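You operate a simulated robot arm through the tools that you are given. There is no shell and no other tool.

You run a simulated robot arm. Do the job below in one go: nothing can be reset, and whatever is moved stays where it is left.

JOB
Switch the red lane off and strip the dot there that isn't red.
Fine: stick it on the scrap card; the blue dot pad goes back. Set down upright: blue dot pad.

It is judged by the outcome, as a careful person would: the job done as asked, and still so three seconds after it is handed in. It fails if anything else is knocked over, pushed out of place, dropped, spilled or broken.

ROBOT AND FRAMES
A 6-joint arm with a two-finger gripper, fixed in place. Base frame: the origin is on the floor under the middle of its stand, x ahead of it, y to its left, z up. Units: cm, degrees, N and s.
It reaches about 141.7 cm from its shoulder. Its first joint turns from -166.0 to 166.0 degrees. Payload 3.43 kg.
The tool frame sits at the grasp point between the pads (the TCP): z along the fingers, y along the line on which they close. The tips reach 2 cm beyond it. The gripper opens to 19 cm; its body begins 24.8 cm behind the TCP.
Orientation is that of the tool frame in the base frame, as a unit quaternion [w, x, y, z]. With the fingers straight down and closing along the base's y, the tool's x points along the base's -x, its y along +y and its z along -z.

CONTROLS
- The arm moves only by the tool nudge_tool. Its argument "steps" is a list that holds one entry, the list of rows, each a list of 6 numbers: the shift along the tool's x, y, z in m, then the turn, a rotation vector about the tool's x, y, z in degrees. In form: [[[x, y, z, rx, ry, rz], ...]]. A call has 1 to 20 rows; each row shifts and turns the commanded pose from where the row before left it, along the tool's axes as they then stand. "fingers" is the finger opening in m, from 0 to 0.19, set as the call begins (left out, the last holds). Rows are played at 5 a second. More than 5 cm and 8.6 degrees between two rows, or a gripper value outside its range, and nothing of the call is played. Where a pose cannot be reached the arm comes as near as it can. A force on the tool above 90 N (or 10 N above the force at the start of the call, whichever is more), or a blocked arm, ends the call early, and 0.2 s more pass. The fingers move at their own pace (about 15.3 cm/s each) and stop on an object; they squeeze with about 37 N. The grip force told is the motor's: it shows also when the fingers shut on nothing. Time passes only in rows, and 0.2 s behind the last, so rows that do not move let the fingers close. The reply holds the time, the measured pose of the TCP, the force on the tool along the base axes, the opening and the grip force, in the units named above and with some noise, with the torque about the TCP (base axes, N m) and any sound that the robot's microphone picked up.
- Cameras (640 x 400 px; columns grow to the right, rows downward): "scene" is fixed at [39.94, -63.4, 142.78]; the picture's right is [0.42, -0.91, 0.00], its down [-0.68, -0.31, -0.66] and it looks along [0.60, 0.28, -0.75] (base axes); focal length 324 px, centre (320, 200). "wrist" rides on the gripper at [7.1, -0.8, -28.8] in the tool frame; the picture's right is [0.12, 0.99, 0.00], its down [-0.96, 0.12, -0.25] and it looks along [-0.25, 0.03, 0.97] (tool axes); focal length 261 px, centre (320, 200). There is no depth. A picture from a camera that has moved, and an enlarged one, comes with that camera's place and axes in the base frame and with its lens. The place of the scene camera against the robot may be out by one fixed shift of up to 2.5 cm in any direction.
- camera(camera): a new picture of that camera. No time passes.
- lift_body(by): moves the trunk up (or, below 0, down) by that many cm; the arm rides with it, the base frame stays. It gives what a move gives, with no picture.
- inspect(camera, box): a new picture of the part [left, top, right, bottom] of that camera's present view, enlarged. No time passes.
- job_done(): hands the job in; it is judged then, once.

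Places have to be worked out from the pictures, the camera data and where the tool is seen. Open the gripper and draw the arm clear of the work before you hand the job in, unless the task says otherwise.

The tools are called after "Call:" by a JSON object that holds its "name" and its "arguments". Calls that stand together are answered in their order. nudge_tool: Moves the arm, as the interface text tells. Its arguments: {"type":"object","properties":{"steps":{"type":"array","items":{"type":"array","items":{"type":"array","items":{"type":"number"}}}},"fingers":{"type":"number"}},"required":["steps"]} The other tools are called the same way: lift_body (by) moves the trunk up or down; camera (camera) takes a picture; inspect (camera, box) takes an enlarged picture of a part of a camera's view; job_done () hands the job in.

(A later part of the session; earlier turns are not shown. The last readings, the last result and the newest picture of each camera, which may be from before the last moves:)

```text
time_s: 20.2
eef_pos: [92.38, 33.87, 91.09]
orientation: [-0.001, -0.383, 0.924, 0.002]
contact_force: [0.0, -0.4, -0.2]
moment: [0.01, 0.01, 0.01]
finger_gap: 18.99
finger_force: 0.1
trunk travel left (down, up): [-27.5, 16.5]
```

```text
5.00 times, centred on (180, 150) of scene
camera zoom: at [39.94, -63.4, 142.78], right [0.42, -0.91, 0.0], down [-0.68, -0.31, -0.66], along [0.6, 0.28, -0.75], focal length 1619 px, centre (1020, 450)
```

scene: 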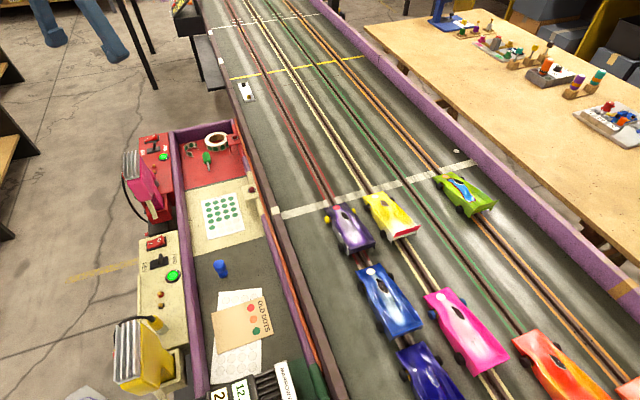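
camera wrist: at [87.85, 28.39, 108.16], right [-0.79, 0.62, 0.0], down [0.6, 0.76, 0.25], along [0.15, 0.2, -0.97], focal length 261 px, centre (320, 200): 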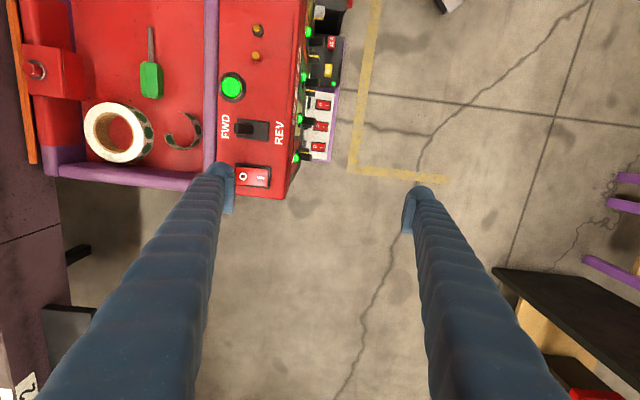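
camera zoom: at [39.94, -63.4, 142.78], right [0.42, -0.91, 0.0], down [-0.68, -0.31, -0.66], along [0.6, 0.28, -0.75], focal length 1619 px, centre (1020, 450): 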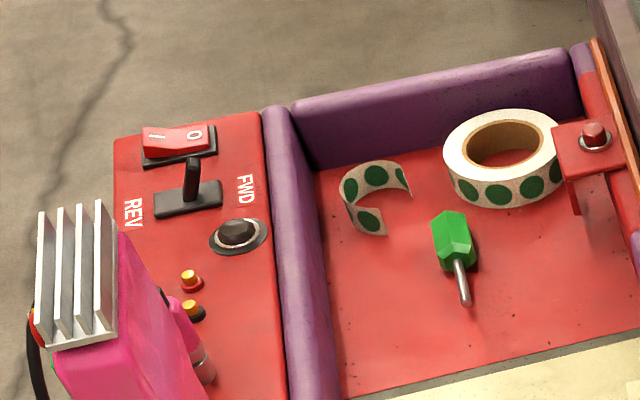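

Red lane is off: O is down and the station lamp is dark. Next I rise and travel to above the blue dot pad for a close look.

Call:
{"name": "nudge_tool", "arguments": {"steps": [[[0, 0, -0.045, 0, 0, 0], [0, 0, -0.045, 0, 0, 0], [0, 0, -0.03, 0, 0, 0], [0.039, -0.0156, 0, 0, 0, 0], [0.039, -0.0156, 0, 0, 0, 0], [0.039, -0.0156, 0, 0, 0, 0], [0.039, -0.0156, 0, 0, 0, 0], [0.039, -0.0156, 0, 0, 0, 0], [0.039, -0.0156, 0, 0, 0, 0], [0.039, -0.0156, 0, 0, 0, 0], [0.039, -0.0156, 0, 0, 0, 0], [0.039, -0.0156, 0, 0, 0, 0], [0.039, -0.0156, 0, 0, 0, 0], [0.039, -0.0156, 0, 0, 0, 0], [0.039, -0.0156, 0, 0, 0, 0], [0.039, -0.0156, 0, 0, 0, 0], [0.039, -0.0156, 0, 0, 0, 0], [0.039, -0.0156, 0, 0, 0, 0], [0, 0, 0, 0, 0, 0]]], "fingers": 0.19}}

Call:
{"name": "camera", "arguments": {"camera": "wrist"}}

Call:
{"name": "inspect", "arguments": {"camera": "wrist", "box": [260, 140, 380, 240]}}

Call:
{"name": "inspect", "arguments": {"camera": "scene", "box": [190, 240, 260, 290]}}

```text
time_s: 24.2
eef_pos: [67.42, -24.25, 103.05]
orientation: [0.001, -0.383, 0.924, 0.002]
contact_force: [0.1, -0.3, -0.2]
moment: [0.1, 0.02, -0.02]
finger_gap: 19.0
finger_force: 0.0
trunk travel left (down, up): [-27.5, 16.5]
```

```text
taken
camera wrist: at [63.12, -30.03, 131.62], right [-0.79, 0.62, 0.0], down [0.6, 0.76, 0.25], along [0.15, 0.2, -0.97], focal length 261 px, centre (320, 200)
```

wrist: 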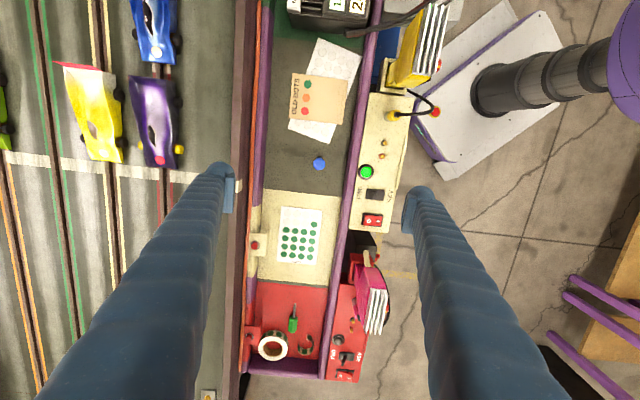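

```text
4.00 times, centred on (320, 190) of wrist
camera zoom: at [63.12, -30.03, 131.62], right [-0.79, 0.62, 0.0], down [0.6, 0.76, 0.25], along [0.15, 0.2, -0.97], focal length 1043 px, centre (320, 240)
```

zoom: 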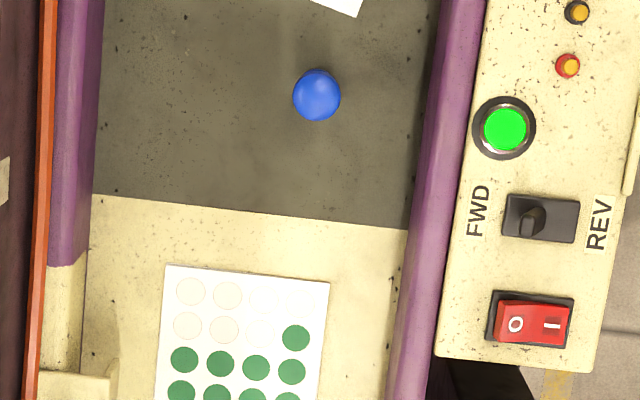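

```text
8.00 times, centred on (225, 265) of scene
camera zoom: at [39.94, -63.4, 142.78], right [0.42, -0.91, 0.0], down [-0.68, -0.31, -0.66], along [0.6, 0.28, -0.75], focal length 2591 px, centre (1080, -320)
```

zoom: 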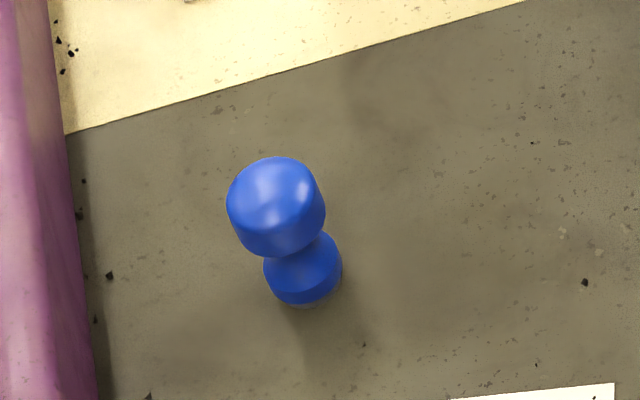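

The pad stands upright near (67.7, -24.5), with a wide knob on top (about 2.9 cm) and a waist and base below. I look at the scrap card and the pad at higher zoom before going down.

Call:
{"name": "inspect", "arguments": {"camera": "wrist", "box": [270, 20, 370, 160]}}

Call:
{"name": "inspect", "arguments": {"camera": "scene", "box": [200, 280, 290, 350]}}

Call:
{"name": "inspect", "arguments": {"camera": "scene", "box": [340, 240, 440, 340]}}

```text
2.86 times, centred on (320, 90) of wrist
camera zoom: at [63.12, -30.03, 131.62], right [-0.79, 0.62, 0.0], down [0.6, 0.76, 0.25], along [0.15, 0.2, -0.97], focal length 745 px, centre (320, 514)
```

zoom: 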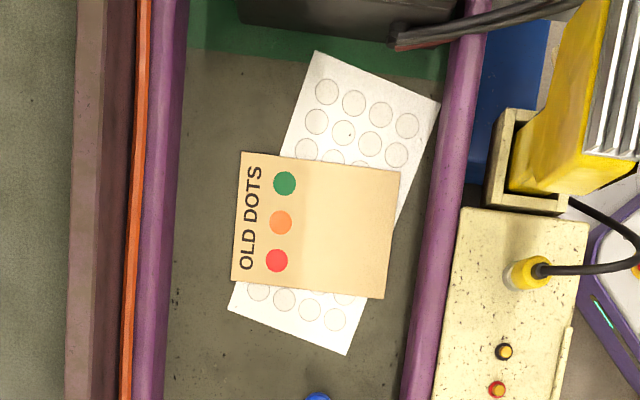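

```text
5.71 times, centred on (245, 315) of scene
camera zoom: at [39.94, -63.4, 142.78], right [0.42, -0.91, 0.0], down [-0.68, -0.31, -0.66], along [0.6, 0.28, -0.75], focal length 1851 px, centre (749, -457)
```

zoom: 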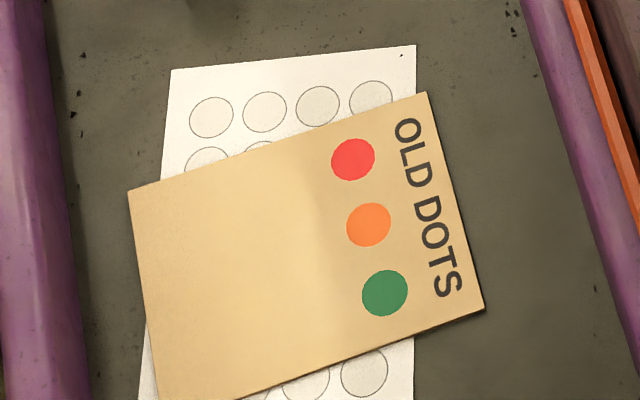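

```text
4.00 times, centred on (390, 290) of scene
camera zoom: at [39.94, -63.4, 142.78], right [0.42, -0.91, 0.0], down [-0.68, -0.31, -0.66], along [0.6, 0.28, -0.75], focal length 1295 px, centre (40, -160)
```

zoom: 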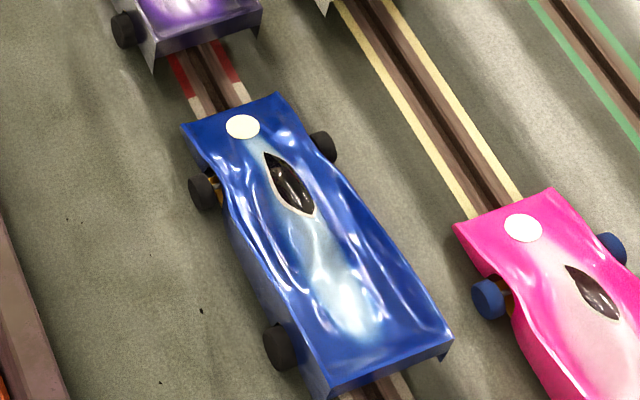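

The card has plenty of free tan space to the right of its three dots. I narrow the fingers to 5.5 cm so they fit inside the tray walls, and come down over the pad to refine its position.

Call:
{"name": "nudge_tool", "arguments": {"steps": [[[0, 0, 0, 0, 0, 0], [0, 0, 0, 0, 0, 0], [0, 0, 0.04, 0, 0, 0], [0, 0, 0.04, 0, 0, 0], [0, 0, 0.04, 0, 0, 0], [0, 0, 0.03, 0, 0, 0], [0, 0, 0, 0, 0, 0]]], "fingers": 0.055}}

Call:
{"name": "camera", "arguments": {"camera": "wrist"}}

Call:
{"name": "inspect", "arguments": {"camera": "wrist", "box": [260, 120, 380, 220]}}

Call:
{"name": "inspect", "arguments": {"camera": "scene", "box": [160, 200, 280, 300]}}

```text
time_s: 25.8
eef_pos: [67.22, -23.96, 87.94]
orientation: [0.001, -0.383, 0.924, 0.001]
contact_force: [-0.4, -0.3, 1.1]
moment: [0.06, -0.02, -0.01]
finger_gap: 5.49
finger_force: 0.0
trunk travel left (down, up): [-27.5, 16.5]
```

```text
taken
camera wrist: at [62.89, -29.88, 116.58], right [-0.79, 0.62, 0.0], down [0.6, 0.76, 0.25], along [0.15, 0.2, -0.97], focal length 261 px, centre (320, 200)
```

wrist: 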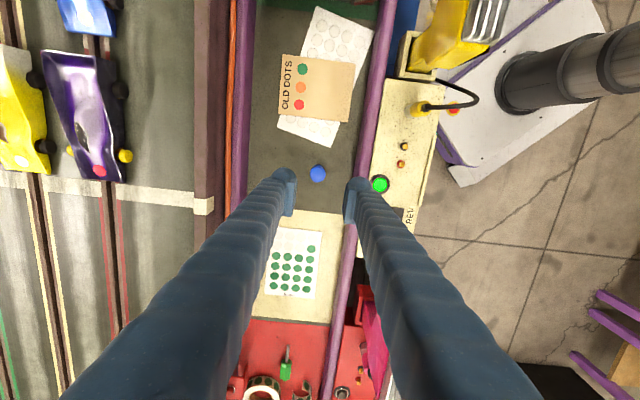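

```text
4.00 times, centred on (320, 170) of wrist
camera zoom: at [62.89, -29.88, 116.58], right [-0.79, 0.62, 0.0], down [0.6, 0.76, 0.25], along [0.15, 0.2, -0.97], focal length 1043 px, centre (320, 320)
```

zoom: 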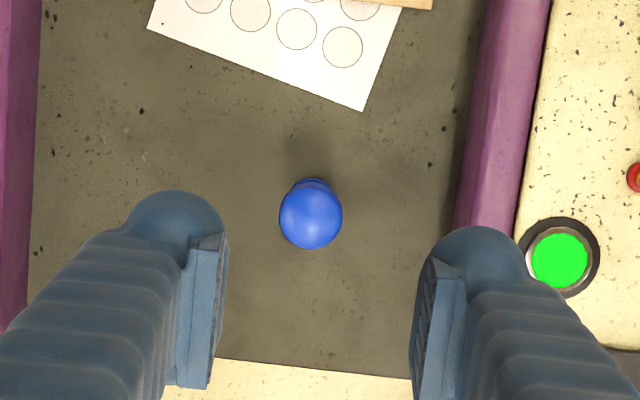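

```text
4.00 times, centred on (220, 250) of scene
camera zoom: at [39.94, -63.4, 142.78], right [0.42, -0.91, 0.0], down [-0.68, -0.31, -0.66], along [0.6, 0.28, -0.75], focal length 1295 px, centre (720, 0)
```

zoom: 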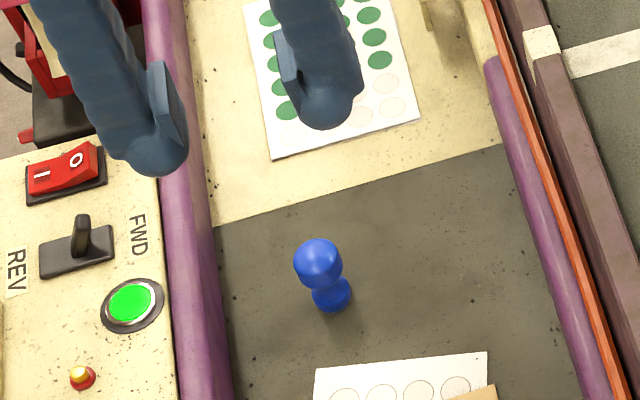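

The knob's centre projects 0.4 cm to the -y side of the tool axis, at about (67.6, -24.2), and its centre height is about 70. I correct that and come down until the tips are just above the knob.

Call:
{"name": "nudge_tool", "arguments": {"steps": [[[-0.0015, -0.0038, 0.03, 0, 0, 0], [0, 0, 0.04, 0, 0, 0], [0, 0, 0.03, 0, 0, 0], [0, 0, 0.01, 0, 0, 0], [0, 0, 0, 0, 0, 0]]], "fingers": 0.055}}

Call:
{"name": "inspect", "arguments": {"camera": "wrist", "box": [250, 110, 390, 230]}}

Call:
{"name": "inspect", "arguments": {"camera": "scene", "box": [170, 210, 270, 290]}}

```text
time_s: 27.0
eef_pos: [67.88, -24.2, 77.12]
orientation: [0.001, -0.383, 0.924, 0.001]
contact_force: [-0.8, 0.7, 0.1]
moment: [0.01, -0.01, 0.01]
finger_gap: 5.48
finger_force: 0.1
trunk travel left (down, up): [-27.5, 16.5]
```

```text
3.33 times, centred on (320, 170) of wrist
camera zoom: at [63.43, -29.9, 105.71], right [-0.79, 0.62, 0.0], down [0.6, 0.76, 0.25], along [0.15, 0.2, -0.97], focal length 869 px, centre (320, 300)
```

zoom: 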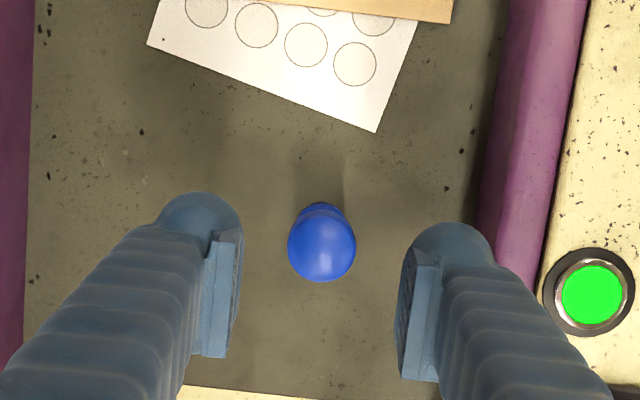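

```text
5.00 times, centred on (220, 250) of scene
camera zoom: at [39.94, -63.4, 142.78], right [0.42, -0.91, 0.0], down [-0.68, -0.31, -0.66], along [0.6, 0.28, -0.75], focal length 1619 px, centre (820, -50)
```

zoom: 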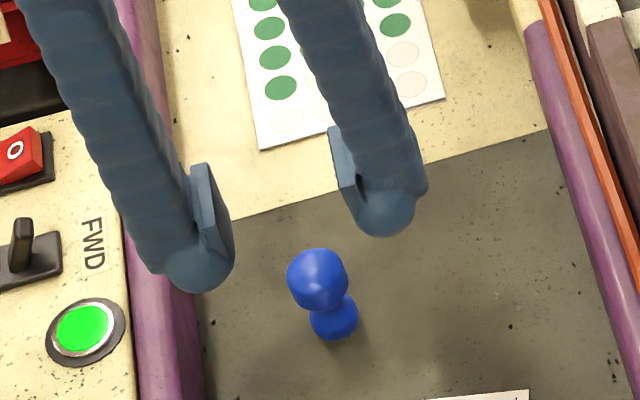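

The tool axis now passes within 2 mm of the knob centre and both fingers clear the wall by about 1 cm. I lower to the knob's height and check before closing.

Call:
{"name": "nudge_tool", "arguments": {"steps": [[[0.001, 0.0012, 0.025, 0, 0, 0], [0, 0, 0.025, 0, 0, 0], [0, 0, 0.014, 0, 0, 0], [0, 0, 0, 0, 0, 0]]], "fingers": 0.055}}

Call:
{"name": "inspect", "arguments": {"camera": "wrist", "box": [250, 110, 390, 230]}}

Call:
{"name": "inspect", "arguments": {"camera": "scene", "box": [180, 230, 260, 290]}}

```text
time_s: 28.0
eef_pos: [67.7, -24.16, 70.58]
orientation: [0.001, -0.383, 0.924, 0.001]
contact_force: [-0.1, 0.3, -0.2]
moment: [0.0, -0.02, 0.0]
finger_gap: 5.49
finger_force: 0.0
trunk travel left (down, up): [-27.5, 16.5]
```

```text
3.33 times, centred on (320, 170) of wrist
camera zoom: at [63.27, -29.93, 99.19], right [-0.79, 0.62, 0.0], down [0.6, 0.76, 0.25], along [0.15, 0.2, -0.97], focal length 869 px, centre (320, 300)
```

zoom: 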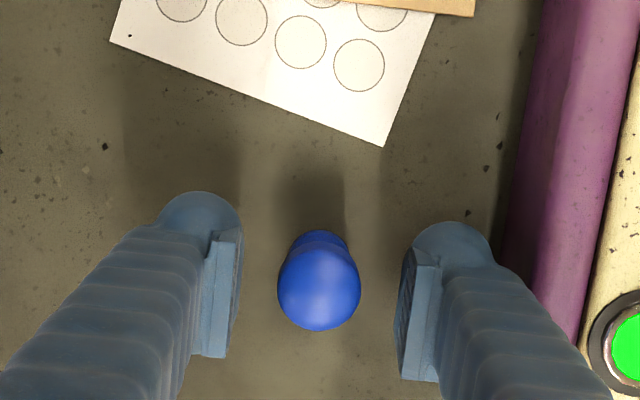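

```text
6.67 times, centred on (220, 260) of scene
camera zoom: at [39.94, -63.4, 142.78], right [0.42, -0.91, 0.0], down [-0.68, -0.31, -0.66], along [0.6, 0.28, -0.75], focal length 2159 px, centre (987, -200)
```

zoom: 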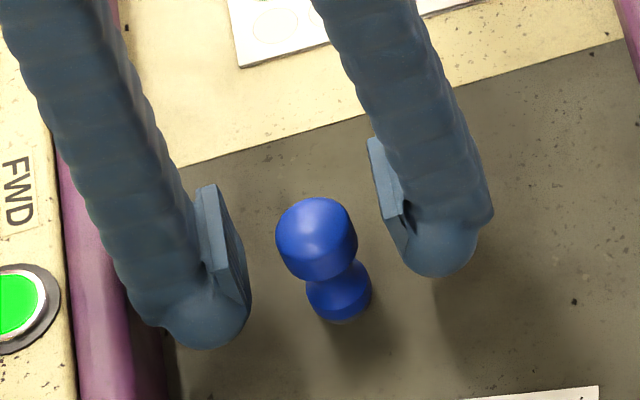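

The knob is centred between the pads; I drop 4 mm more and close on it.

Call:
{"name": "nudge_tool", "arguments": {"steps": [[[0, 0, 0.004, 0, 0, 0], [0, 0, 0, 0, 0, 0]]], "fingers": 0.055}}

Call:
{"name": "nudge_tool", "arguments": {"steps": [[[0, 0, 0, 0, 0, 0], [0, 0, 0, 0, 0, 0], [0, 0, 0, 0, 0, 0], [0, 0, 0, 0, 0, 0]]], "fingers": 0.01}}

Call:
{"name": "inspect", "arguments": {"camera": "wrist", "box": [250, 110, 390, 230]}}

Call:
{"name": "inspect", "arguments": {"camera": "scene", "box": [180, 230, 260, 290]}}

```text
time_s: 28.6
eef_pos: [67.61, -24.18, 70.1]
orientation: [0.001, -0.383, 0.924, 0.001]
contact_force: [-0.3, 0.1, 0.3]
moment: [-0.01, -0.01, 0.01]
finger_gap: 5.48
finger_force: 0.1
trunk travel left (down, up): [-27.5, 16.5]
```

```text
time_s: 29.6
eef_pos: [67.71, -24.05, 70.07]
orientation: [0.0, -0.383, 0.924, 0.001]
contact_force: [-0.1, -0.1, 0.3]
moment: [-0.02, -0.02, 0.02]
finger_gap: 2.34
finger_force: 37.3
trunk travel left (down, up): [-27.5, 16.5]
```

```text
3.33 times, centred on (320, 170) of wrist
camera zoom: at [63.29, -29.96, 98.78], right [-0.79, 0.62, 0.0], down [0.6, 0.76, 0.25], along [0.15, 0.2, -0.97], focal length 869 px, centre (320, 300)
```

zoom: 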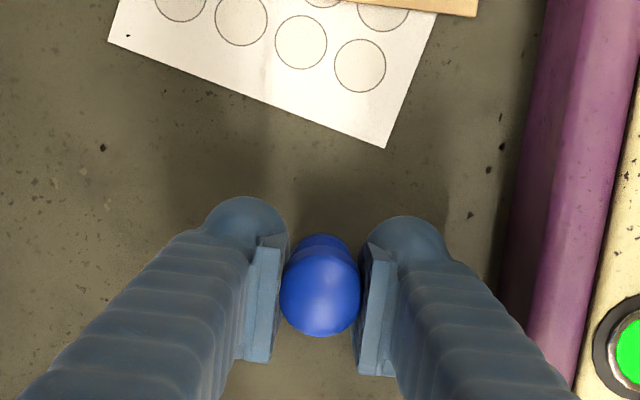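

```text
6.67 times, centred on (220, 260) of scene
camera zoom: at [39.94, -63.4, 142.78], right [0.42, -0.91, 0.0], down [-0.68, -0.31, -0.66], along [0.6, 0.28, -0.75], focal length 2159 px, centre (987, -200)
```

zoom: 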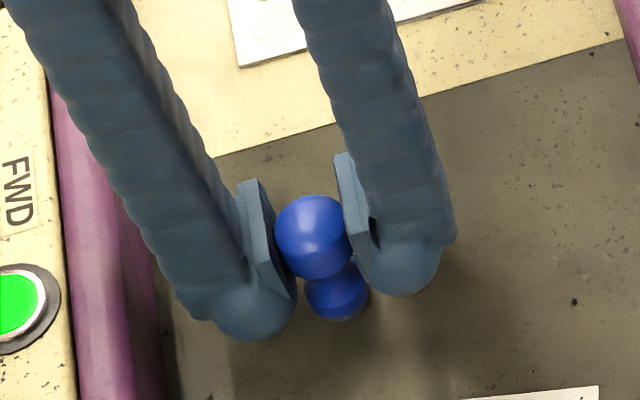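

The gap stopped at 2.34 cm while the knob is about 2.7 cm across, so the pads are on the lower taper of the knob. I open again, rise about 1.1 cm, and re-grip on the widest part.

Call:
{"name": "nudge_tool", "arguments": {"steps": [[[0, 0, 0, 0, 0, 0], [0, 0, 0, 0, 0, 0], [0, 0, -0.011, 0, 0, 0], [0, 0, 0, 0, 0, 0]]], "fingers": 0.05}}

Call:
{"name": "inspect", "arguments": {"camera": "wrist", "box": [250, 110, 390, 230]}}

Call:
{"name": "nudge_tool", "arguments": {"steps": [[[0, 0, 0, 0, 0, 0], [0, 0, 0, 0, 0, 0], [0, 0, 0, 0, 0, 0], [0, 0, 0, 0, 0, 0]]], "fingers": 0.01}}

Call:
{"name": "inspect", "arguments": {"camera": "wrist", "box": [250, 110, 390, 230]}}

Call:
{"name": "inspect", "arguments": {"camera": "scene", "box": [180, 230, 260, 290]}}

```text
time_s: 30.6
eef_pos: [67.57, -24.27, 71.2]
orientation: [0.001, -0.382, 0.924, 0.002]
contact_force: [-0.7, 0.5, 0.7]
moment: [-0.01, -0.02, -0.03]
finger_gap: 5.01
finger_force: 0.1
trunk travel left (down, up): [-27.5, 16.5]
```

```text
3.33 times, centred on (320, 170) of wrist
camera zoom: at [63.26, -29.97, 99.95], right [-0.79, 0.62, 0.0], down [0.6, 0.76, 0.25], along [0.15, 0.2, -0.97], focal length 869 px, centre (320, 300)
```

zoom: 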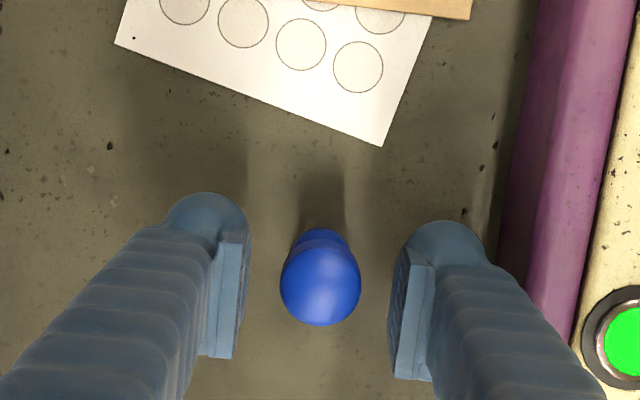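

```text
time_s: 31.6
eef_pos: [67.61, -24.15, 71.23]
orientation: [0.0, -0.383, 0.924, 0.002]
contact_force: [-1.8, -1.0, 3.3]
moment: [0.03, 0.12, 0.01]
finger_gap: 2.63
finger_force: 37.2
trunk travel left (down, up): [-27.5, 16.5]
```

```text
3.33 times, centred on (320, 170) of wrist
camera zoom: at [63.24, -29.98, 99.97], right [-0.79, 0.62, 0.0], down [0.6, 0.76, 0.25], along [0.15, 0.2, -0.97], focal length 869 px, centre (320, 300)
```

zoom: 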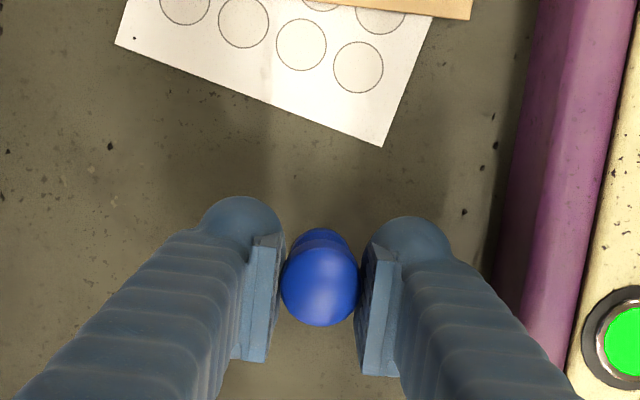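

```text
6.67 times, centred on (220, 260) of scene
camera zoom: at [39.94, -63.4, 142.78], right [0.42, -0.91, 0.0], down [-0.68, -0.31, -0.66], along [0.6, 0.28, -0.75], focal length 2159 px, centre (987, -200)
```

zoom: 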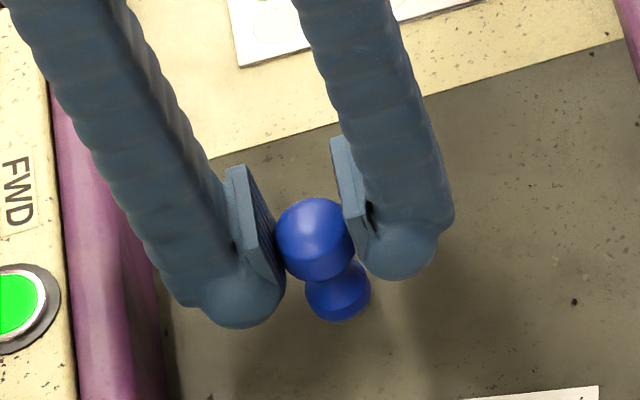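

Now 2.63 cm, on the full knob. Original pad spot is recorded as TCP (67.6, -24.15, 71.2). I lift straight up and check that it hangs straight.

Call:
{"name": "nudge_tool", "arguments": {"steps": [[[0, 0, -0.01, 0, 0, 0], [0, 0, -0.03, 0, 0, 0], [0, 0, -0.04, 0, 0, 0], [0, 0, -0.04, 0, 0, 0], [0, 0, -0.04, 0, 0, 0], [0, 0, 0, 0, 0, 0]]], "fingers": 0.01}}

Call:
{"name": "camera", "arguments": {"camera": "wrist"}}

Call:
{"name": "inspect", "arguments": {"camera": "wrist", "box": [250, 110, 390, 230]}}

Call:
{"name": "inspect", "arguments": {"camera": "scene", "box": [160, 180, 260, 260]}}

```text
time_s: 33.0
eef_pos: [67.76, -24.15, 87.29]
orientation: [0.0, -0.383, 0.924, 0.002]
contact_force: [0.0, -0.5, -0.8]
moment: [-0.02, 0.0, 0.01]
finger_gap: 2.63
finger_force: 36.7
trunk travel left (down, up): [-27.5, 16.5]
```

```text
taken
camera wrist: at [63.31, -29.92, 115.95], right [-0.79, 0.62, 0.0], down [0.6, 0.76, 0.25], along [0.15, 0.2, -0.97], focal length 261 px, centre (320, 200)
```

wrist: 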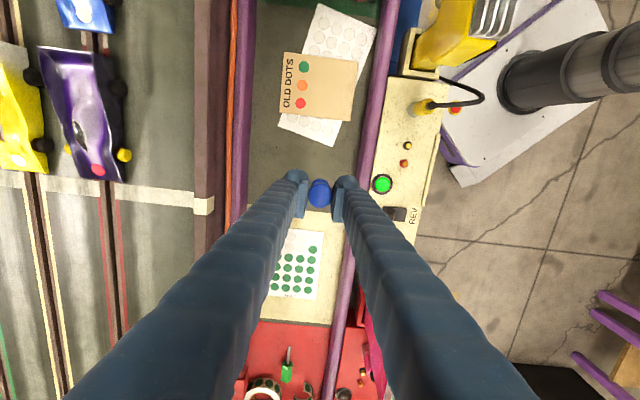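

```text
3.33 times, centred on (320, 170) of wrist
camera zoom: at [63.31, -29.92, 115.95], right [-0.79, 0.62, 0.0], down [0.6, 0.76, 0.25], along [0.15, 0.2, -0.97], focal length 869 px, centre (320, 300)
```

zoom: 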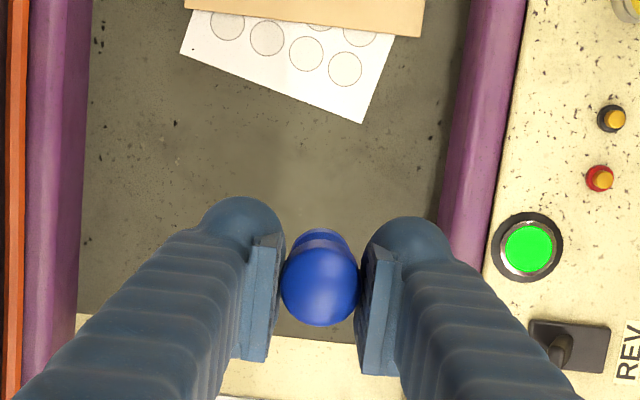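

```text
5.00 times, centred on (210, 220) of scene
camera zoom: at [39.94, -63.4, 142.78], right [0.42, -0.91, 0.0], down [-0.68, -0.31, -0.66], along [0.6, 0.28, -0.75], focal length 1619 px, centre (870, 100)
```

zoom: 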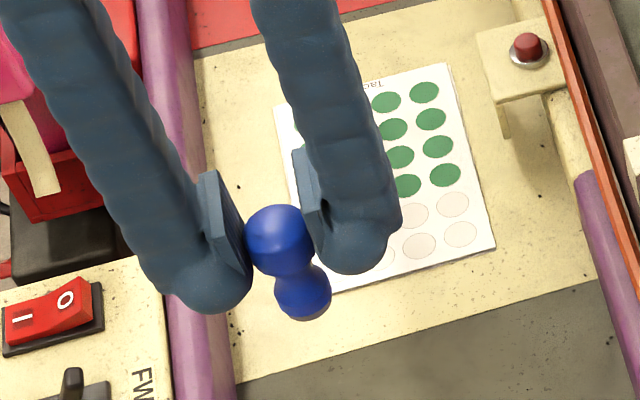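

The pad is held upright with its tacky base about 3–4 cm below the fingertips. Now I rise and carry it to above the blue car's white dot near (78.3, -60.4, 77).

Call:
{"name": "nudge_tool", "arguments": {"steps": [[[0, 0, -0.04, 0, 0, 0], [0, 0, -0.04, 0, 0, 0], [0.0182, -0.033, 0, 0, 0, 0], [0.0182, -0.033, 0, 0, 0, 0], [0.0182, -0.033, 0, 0, 0, 0], [0.0182, -0.033, 0, 0, 0, 0], [0.0182, -0.033, 0, 0, 0, 0], [0.0182, -0.033, 0, 0, 0, 0], [0.0182, -0.033, 0, 0, 0, 0], [0.0182, -0.033, 0, 0, 0, 0], [0.0182, -0.033, 0, 0, 0, 0], [0.0182, -0.033, 0, 0, 0, 0], [0, 0, 0, 0, 0, 0]]], "fingers": 0.01}}

Call:
{"name": "camera", "arguments": {"camera": "wrist"}}

Call:
{"name": "inspect", "arguments": {"camera": "wrist", "box": [260, 110, 380, 210]}}

Call:
{"name": "camera", "arguments": {"camera": "scene"}}

```text
time_s: 35.8
eef_pos: [77.98, -60.5, 95.3]
orientation: [0.0, -0.383, 0.924, 0.001]
contact_force: [-0.2, 0.1, -1.5]
moment: [0.11, -0.03, -0.01]
finger_gap: 2.66
finger_force: 36.5
trunk travel left (down, up): [-27.5, 16.5]
```

```text
taken
camera wrist: at [73.6, -66.26, 123.96], right [-0.79, 0.62, 0.0], down [0.6, 0.76, 0.25], along [0.15, 0.2, -0.97], focal length 261 px, centre (320, 200)
```

wrist: 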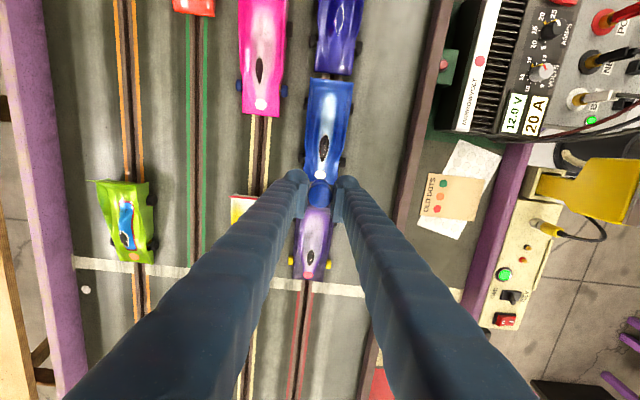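

```text
4.00 times, centred on (320, 160) of wrist
camera zoom: at [73.6, -66.26, 123.96], right [-0.79, 0.62, 0.0], down [0.6, 0.76, 0.25], along [0.15, 0.2, -0.97], focal length 1043 px, centre (320, 360)
```

zoom: 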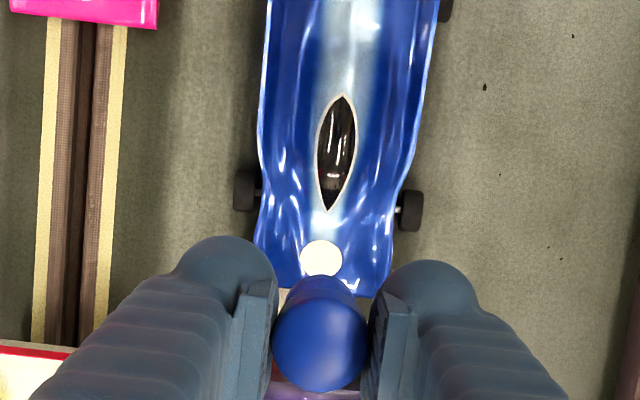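

```text
taken
```

scene: 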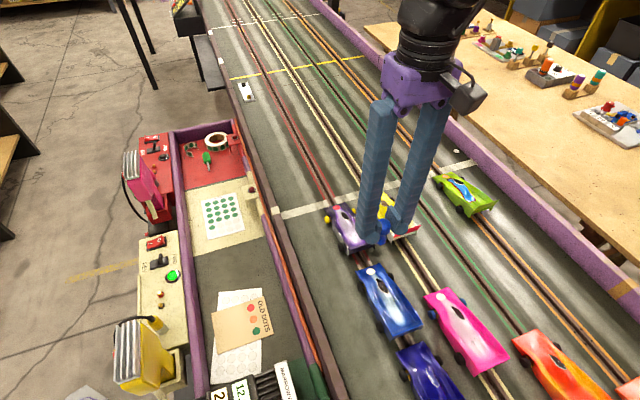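

The dot's three views agree on about (78.2, -60.4, 77.3), 2 mm from the tool axis. I correct that and descend to a few cm above it.

Call:
{"name": "nudge_tool", "arguments": {"steps": [[[-0.0018, 0.0006, 0.03, 0, 0, 0], [0, 0, 0.03, 0, 0, 0], [0, 0, 0.02, 0, 0, 0], [0, 0, 0.01, 0, 0, 0], [0, 0, 0, 0, 0, 0]]], "fingers": 0.01}}

Call:
{"name": "inspect", "arguments": {"camera": "wrist", "box": [260, 110, 380, 210]}}

Call:
{"name": "inspect", "arguments": {"camera": "scene", "box": [330, 210, 430, 290]}}

```text
time_s: 37.0
eef_pos: [78.25, -60.19, 86.07]
orientation: [0.0, -0.382, 0.924, 0.001]
contact_force: [0.3, -0.1, -0.4]
moment: [-0.03, -0.01, -0.02]
finger_gap: 2.63
finger_force: 37.2
trunk travel left (down, up): [-27.5, 16.5]
```

```text
4.00 times, centred on (320, 160) of wrist
camera zoom: at [73.83, -66.04, 114.74], right [-0.79, 0.62, 0.0], down [0.6, 0.76, 0.25], along [0.15, 0.2, -0.97], focal length 1043 px, centre (320, 360)
```

zoom: 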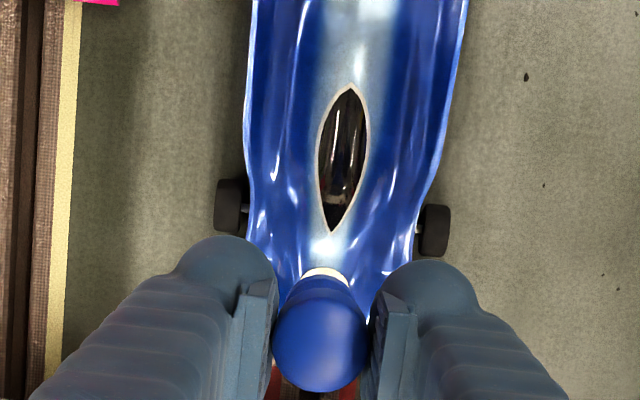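

```text
5.00 times, centred on (380, 250) of scene
camera zoom: at [39.94, -63.4, 142.78], right [0.42, -0.91, 0.0], down [-0.68, -0.31, -0.66], along [0.6, 0.28, -0.75], focal length 1619 px, centre (20, -50)
```

zoom: 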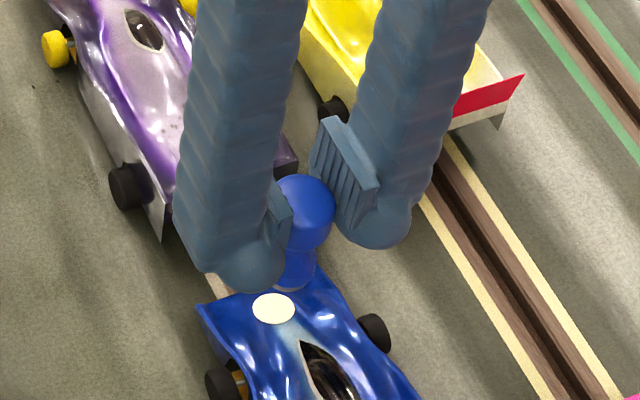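

The dot's upper edge shows right where the pad axis should meet it. I zoom in to check the sideways centring.

Call:
{"name": "inspect", "arguments": {"camera": "wrist", "box": [300, 165, 340, 190]}}

Call:
{"name": "inspect", "arguments": {"camera": "scene", "box": [360, 235, 400, 265]}}

```text
16.00 times, centred on (320, 178) of wrist
camera zoom: at [73.83, -66.04, 114.74], right [-0.79, 0.62, 0.0], down [0.6, 0.76, 0.25], along [0.15, 0.2, -0.97], focal length 4170 px, centre (320, 560)
```

zoom: 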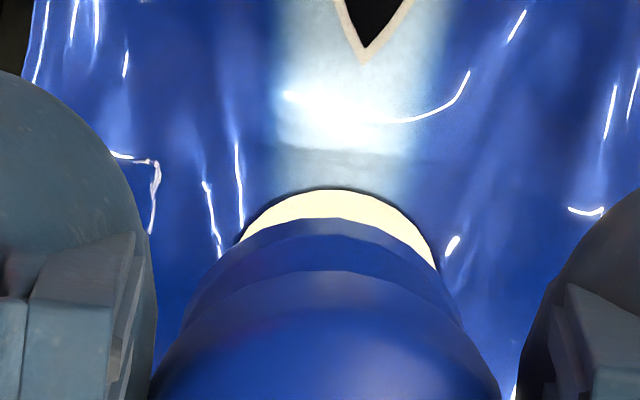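

```text
13.33 times, centred on (380, 250) of scene
camera zoom: at [39.94, -63.4, 142.78], right [0.42, -0.91, 0.0], down [-0.68, -0.31, -0.66], along [0.6, 0.28, -0.75], focal length 4318 px, centre (-480, -467)
```

zoom: 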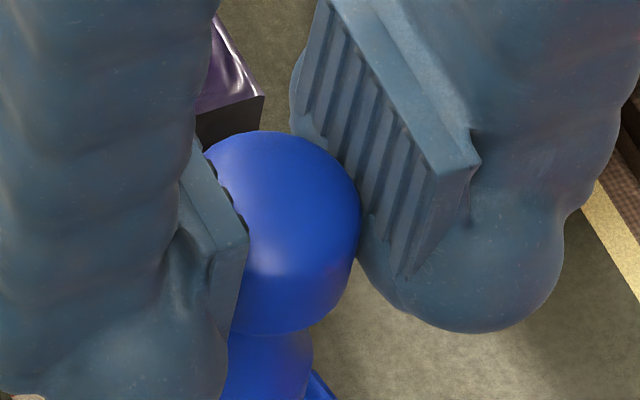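

The dot sits about 1.5 mm to the tool's +y of the pad's base; everything else is centred. I shift that and go down gently until contact shows.

Call:
{"name": "nudge_tool", "arguments": {"steps": [[[0, 0.0015, 0.01, 0, 0, 0], [0, 0, 0.008, 0, 0, 0], [0, 0, 0.003, 0, 0, 0], [0, 0, 0, 0, 0, 0]]], "fingers": 0.01}}

Call:
{"name": "inspect", "arguments": {"camera": "wrist", "box": [290, 150, 350, 200]}}

Call:
{"name": "inspect", "arguments": {"camera": "scene", "box": [350, 230, 410, 280]}}

```text
time_s: 38.0
eef_pos: [78.21, -60.09, 83.85]
orientation: [0.0, -0.383, 0.924, 0.001]
contact_force: [-0.1, -0.6, -1.6]
moment: [0.0, 0.02, 0.0]
finger_gap: 2.62
finger_force: 36.7
trunk travel left (down, up): [-27.5, 16.5]
```

```text
8.00 times, centred on (320, 175) of wrist
camera zoom: at [73.77, -65.91, 112.65], right [-0.79, 0.62, 0.0], down [0.6, 0.76, 0.25], along [0.15, 0.2, -0.97], focal length 2085 px, centre (320, 400)
```

zoom: 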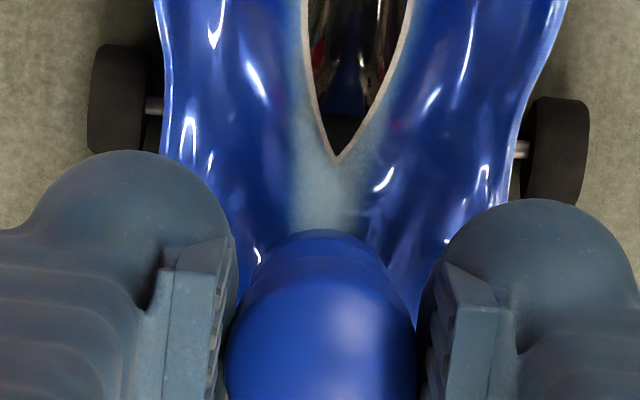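

```text
8.00 times, centred on (380, 255) of scene
camera zoom: at [39.94, -63.4, 142.78], right [0.42, -0.91, 0.0], down [-0.68, -0.31, -0.66], along [0.6, 0.28, -0.75], focal length 2591 px, centre (-160, -240)
```

zoom: 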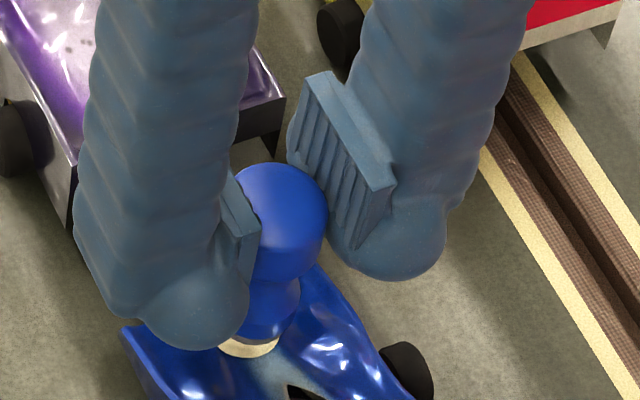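

No contact yet; the base is just above the dot. I step down in 3 mm rows.

Call:
{"name": "nudge_tool", "arguments": {"steps": [[[0, 0, 0.003, 0, 0, 0], [0, 0, 0.003, 0, 0, 0], [0, 0, 0, 0, 0, 0]]], "fingers": 0.01}}

Call:
{"name": "inspect", "arguments": {"camera": "scene", "box": [350, 230, 410, 280]}}

```text
time_s: 38.8
eef_pos: [78.25, -60.17, 83.5]
orientation: [0.0, -0.382, 0.924, 0.001]
contact_force: [0.3, 0.0, -0.9]
moment: [-0.02, -0.05, 0.0]
finger_gap: 2.6
finger_force: 37.3
trunk travel left (down, up): [-27.5, 16.5]
```

```text
8.00 times, centred on (380, 255) of scene
camera zoom: at [39.94, -63.4, 142.78], right [0.42, -0.91, 0.0], down [-0.68, -0.31, -0.66], along [0.6, 0.28, -0.75], focal length 2591 px, centre (-160, -240)
```

zoom: 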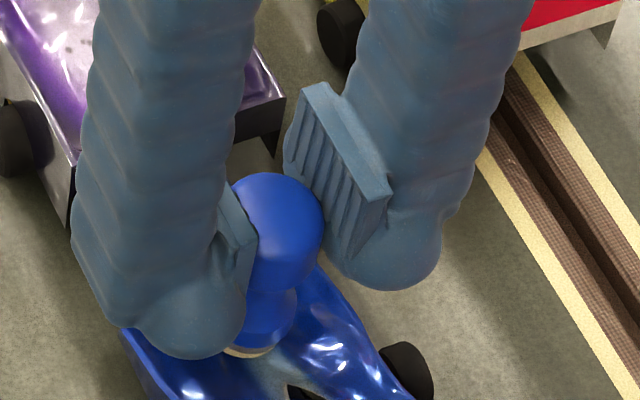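

Call:
{"name": "nudge_tool", "arguments": {"steps": [[[0, 0, 0.002, 0, 0, 0], [0, 0, 0.002, 0, 0, 0], [0, 0, 0, 0, 0, 0]]], "fingers": 0.01}}

Call:
{"name": "inspect", "arguments": {"camera": "scene", "box": [350, 230, 410, 280]}}

```text
time_s: 39.6
eef_pos: [78.22, -60.12, 83.02]
orientation: [0.001, -0.383, 0.924, 0.002]
contact_force: [0.2, 0.2, -0.7]
moment: [0.0, 0.0, -0.01]
finger_gap: 2.62
finger_force: 36.6
trunk travel left (down, up): [-27.5, 16.5]
```

```text
8.00 times, centred on (380, 255) of scene
camera zoom: at [39.94, -63.4, 142.78], right [0.42, -0.91, 0.0], down [-0.68, -0.31, -0.66], along [0.6, 0.28, -0.75], focal length 2591 px, centre (-160, -240)
```

zoom: 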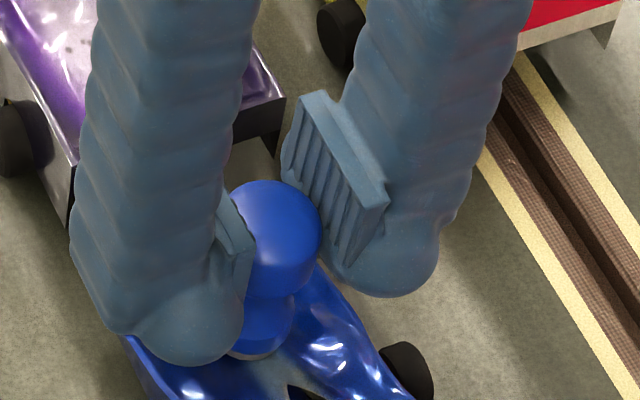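

The dot is now almost fully hidden under the base and there is still no force; I continue in 2 mm rows.

Call:
{"name": "nudge_tool", "arguments": {"steps": [[[0, 0, 0.002, 0, 0, 0], [0, 0, 0.002, 0, 0, 0], [0, 0, 0, 0, 0, 0]]], "fingers": 0.01}}

Call:
{"name": "inspect", "arguments": {"camera": "scene", "box": [350, 230, 410, 280]}}

```text
time_s: 40.4
eef_pos: [78.28, -59.99, 82.76]
orientation: [0.001, -0.383, 0.924, 0.0]
contact_force: [4.2, 2.8, 13.1]
moment: [0.03, -0.11, 0.03]
finger_gap: 2.61
finger_force: 37.7
trunk travel left (down, up): [-27.5, 16.5]
```

```text
8.00 times, centred on (380, 255) of scene
camera zoom: at [39.94, -63.4, 142.78], right [0.42, -0.91, 0.0], down [-0.68, -0.31, -0.66], along [0.6, 0.28, -0.75], focal length 2591 px, centre (-160, -240)
```

zoom: 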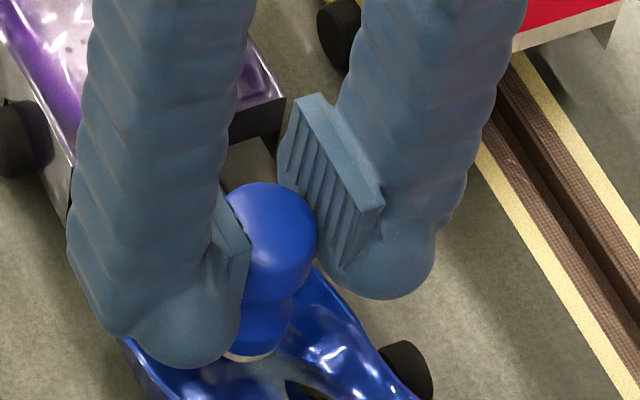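

Contact: 13 N with a small sideways push from the sloping nose, so I don't press harder. I lift gently and see whether the dot came along and the car stayed put.

Call:
{"name": "nudge_tool", "arguments": {"steps": [[[0, 0, 0, 0, 0, 0], [0, 0, -0.002, 0, 0, 0], [0, 0, -0.005, 0, 0, 0], [0, 0, -0.02, 0, 0, 0], [0, 0, -0.04, 0, 0, 0], [0, 0, -0.04, 0, 0, 0], [0, 0, 0, 0, 0, 0]]], "fingers": 0.01}}

Call:
{"name": "inspect", "arguments": {"camera": "wrist", "box": [260, 110, 380, 210]}}

Call:
{"name": "inspect", "arguments": {"camera": "scene", "box": [330, 180, 450, 290]}}

```text
time_s: 42.0
eef_pos: [78.32, -60.07, 93.65]
orientation: [0.0, -0.383, 0.924, 0.002]
contact_force: [0.6, 0.4, -0.5]
moment: [-0.03, 0.02, 0.01]
finger_gap: 2.62
finger_force: 37.2
trunk travel left (down, up): [-27.5, 16.5]
```

```text
4.00 times, centred on (320, 160) of wrist
camera zoom: at [73.9, -65.87, 122.16], right [-0.79, 0.62, 0.0], down [0.6, 0.76, 0.25], along [0.15, 0.2, -0.97], focal length 1043 px, centre (320, 360)
```

zoom: 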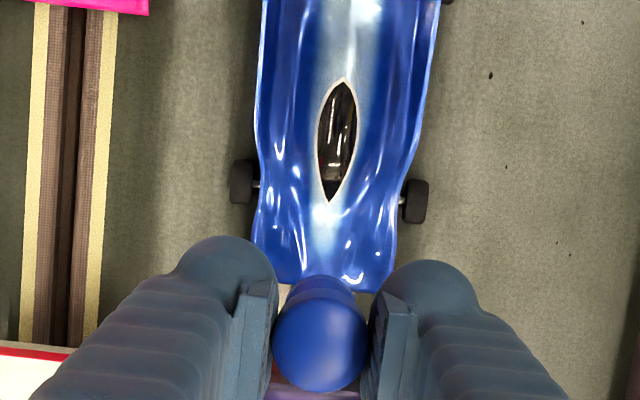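

```text
3.64 times, centred on (390, 235) of scene
camera zoom: at [39.94, -63.4, 142.78], right [0.42, -0.91, 0.0], down [-0.68, -0.31, -0.66], along [0.6, 0.28, -0.75], focal length 1178 px, centre (66, 73)
```

zoom: 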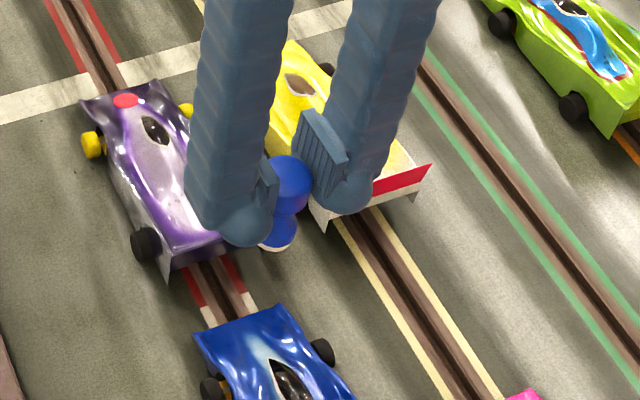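

The dot lifted off the car first try (a white rim shows on the pad's base) and the car looks unmoved. I carry the pad over to the free area of the OLD DOTS card, about (57.6, -35.1).

Call:
{"name": "nudge_tool", "arguments": {"steps": [[[-0.0038, 0.0404, 0, 0, 0, 0], [-0.0038, 0.0404, 0, 0, 0, 0], [-0.0038, 0.0404, 0, 0, 0, 0], [-0.0038, 0.0404, 0, 0, 0, 0], [-0.0038, 0.0404, 0, 0, 0, 0], [-0.0038, 0.0404, 0, 0, 0, 0], [-0.0038, 0.0404, 0, 0, 0, 0], [-0.0038, 0.0404, 0, 0, 0, 0], [0, 0, 0, 0, 0, 0]]], "fingers": 0.01}}

Call:
{"name": "camera", "arguments": {"camera": "wrist"}}

Call:
{"name": "inspect", "arguments": {"camera": "wrist", "box": [240, 90, 400, 210]}}

Call:
{"name": "camera", "arguments": {"camera": "scene"}}

Call:
{"name": "inspect", "arguments": {"camera": "scene", "box": [310, 180, 450, 280]}}

```text
time_s: 44.0
eef_pos: [57.55, -34.77, 93.56]
orientation: [0.0, -0.383, 0.924, 0.001]
contact_force: [0.0, -0.2, -0.9]
moment: [-0.08, -0.01, -0.01]
finger_gap: 2.61
finger_force: 37.2
trunk travel left (down, up): [-27.5, 16.5]
```

```text
taken
camera wrist: at [53.08, -40.61, 122.16], right [-0.79, 0.62, 0.0], down [0.6, 0.76, 0.25], along [0.15, 0.2, -0.97], focal length 261 px, centre (320, 200)
```

wrist: 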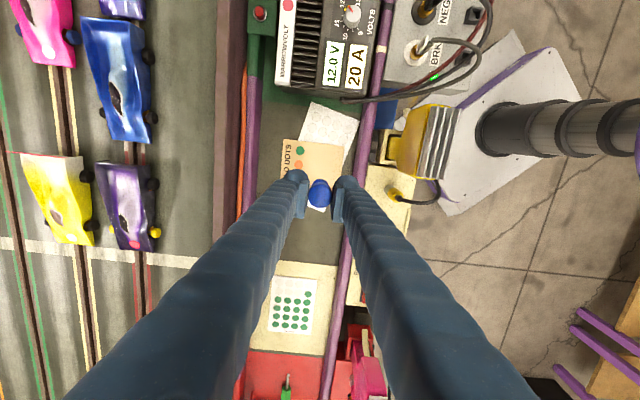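

```text
3.33 times, centred on (320, 150) of wrist
camera zoom: at [53.08, -40.61, 122.16], right [-0.79, 0.62, 0.0], down [0.6, 0.76, 0.25], along [0.15, 0.2, -0.97], focal length 869 px, centre (320, 367)
```

zoom: 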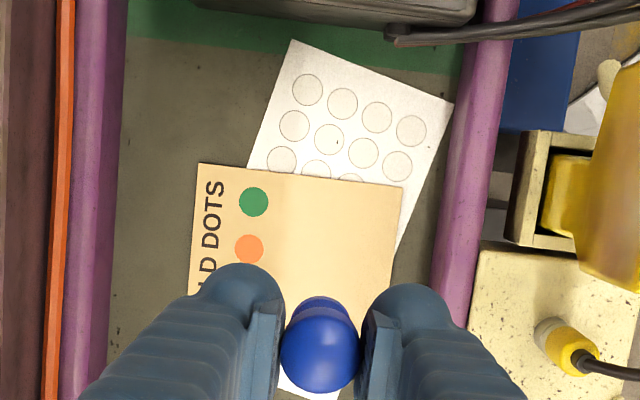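

```text
taken
```

scene: 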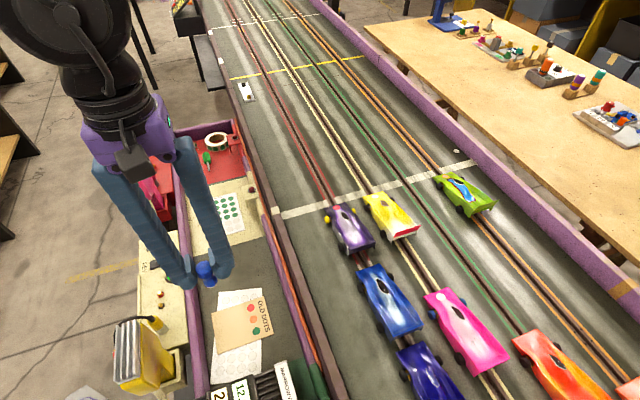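

```text
4.00 times, centred on (380, 230) of scene
camera zoom: at [39.94, -63.4, 142.78], right [0.42, -0.91, 0.0], down [-0.68, -0.31, -0.66], along [0.6, 0.28, -0.75], focal length 1295 px, centre (80, 80)
```

zoom: 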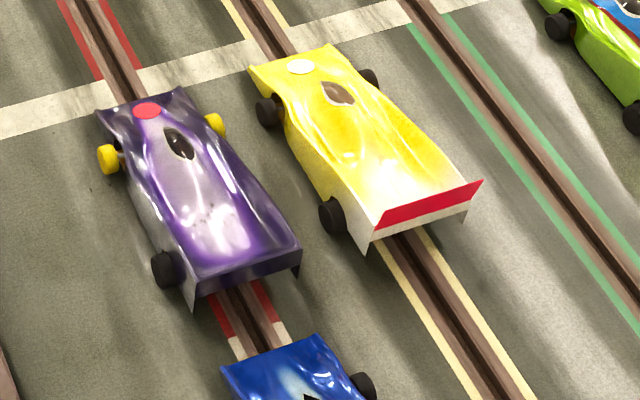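

The blue car hasn't moved, and the tool axis meets the card in the middle of its free area, 4–5 cm from the printed dots and the edges. I go down to about 2.5 cm above it.

Call:
{"name": "nudge_tool", "arguments": {"steps": [[[0, 0, 0.04, 0, 0, 0], [0, 0, 0.04, 0, 0, 0], [0, 0, 0.04, 0, 0, 0], [0, 0, 0.04, 0, 0, 0], [0, 0, 0.03, 0, 0, 0], [0, 0, 0.005, 0, 0, 0], [0, 0, 0, 0, 0, 0]]], "fingers": 0.01}}

Call:
{"name": "inspect", "arguments": {"camera": "wrist", "box": [240, 90, 400, 210]}}

Call:
{"name": "inspect", "arguments": {"camera": "scene", "box": [190, 280, 290, 350]}}

```text
time_s: 45.6
eef_pos: [57.61, -35.01, 73.96]
orientation: [0.0, -0.383, 0.924, 0.001]
contact_force: [-0.3, -0.7, 0.2]
moment: [0.0, -0.02, -0.01]
finger_gap: 2.61
finger_force: 37.2
trunk travel left (down, up): [-27.5, 16.5]
```

```text
3.33 times, centred on (320, 150) of wrist
camera zoom: at [53.11, -40.76, 102.58], right [-0.79, 0.62, 0.0], down [0.6, 0.76, 0.25], along [0.15, 0.2, -0.97], focal length 869 px, centre (320, 367)
```

zoom: 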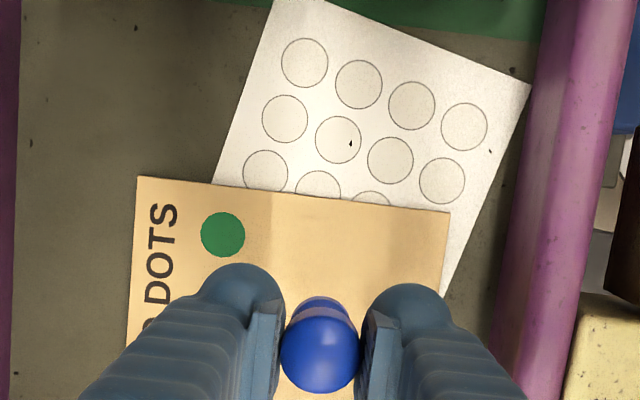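

```text
5.71 times, centred on (240, 315) of scene
camera zoom: at [39.94, -63.4, 142.78], right [0.42, -0.91, 0.0], down [-0.68, -0.31, -0.66], along [0.6, 0.28, -0.75], focal length 1851 px, centre (777, -457)
```

zoom: 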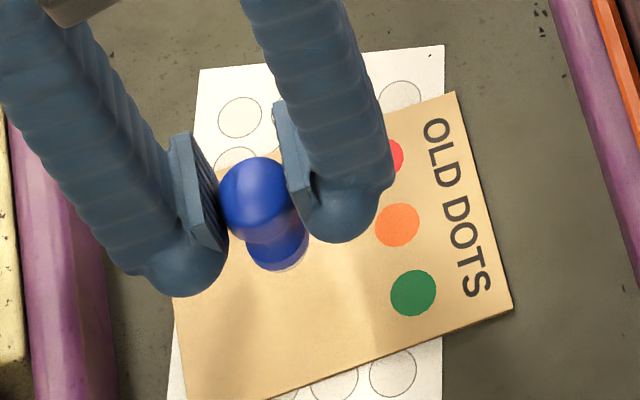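

Well over the card's blank area. I lower slowly to contact.

Call:
{"name": "nudge_tool", "arguments": {"steps": [[[0, 0, 0.008, 0, 0, 0], [0, 0, 0.006, 0, 0, 0], [0, 0, 0.003, 0, 0, 0], [0, 0, 0, 0, 0, 0]]], "fingers": 0.01}}

Call:
{"name": "inspect", "arguments": {"camera": "scene", "box": [200, 290, 260, 330]}}

```text
time_s: 46.6
eef_pos: [57.51, -35.13, 72.32]
orientation: [0.001, -0.383, 0.924, 0.001]
contact_force: [0.7, -0.6, -0.5]
moment: [0.01, 0.0, -0.02]
finger_gap: 2.63
finger_force: 37.3
trunk travel left (down, up): [-27.5, 16.5]
```

```text
10.00 times, centred on (230, 310) of scene
camera zoom: at [39.94, -63.4, 142.78], right [0.42, -0.91, 0.0], down [-0.68, -0.31, -0.66], along [0.6, 0.28, -0.75], focal length 3238 px, centre (1220, -900)
```

zoom: 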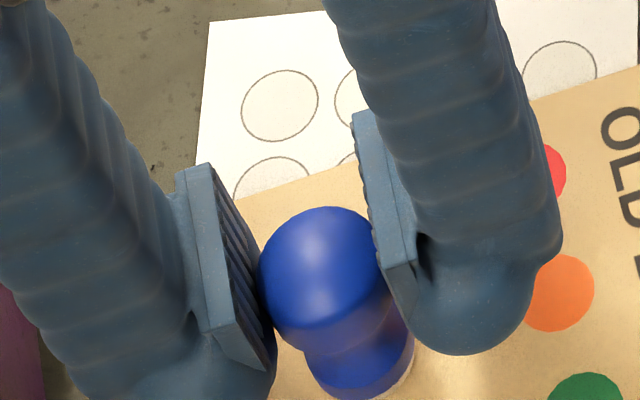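

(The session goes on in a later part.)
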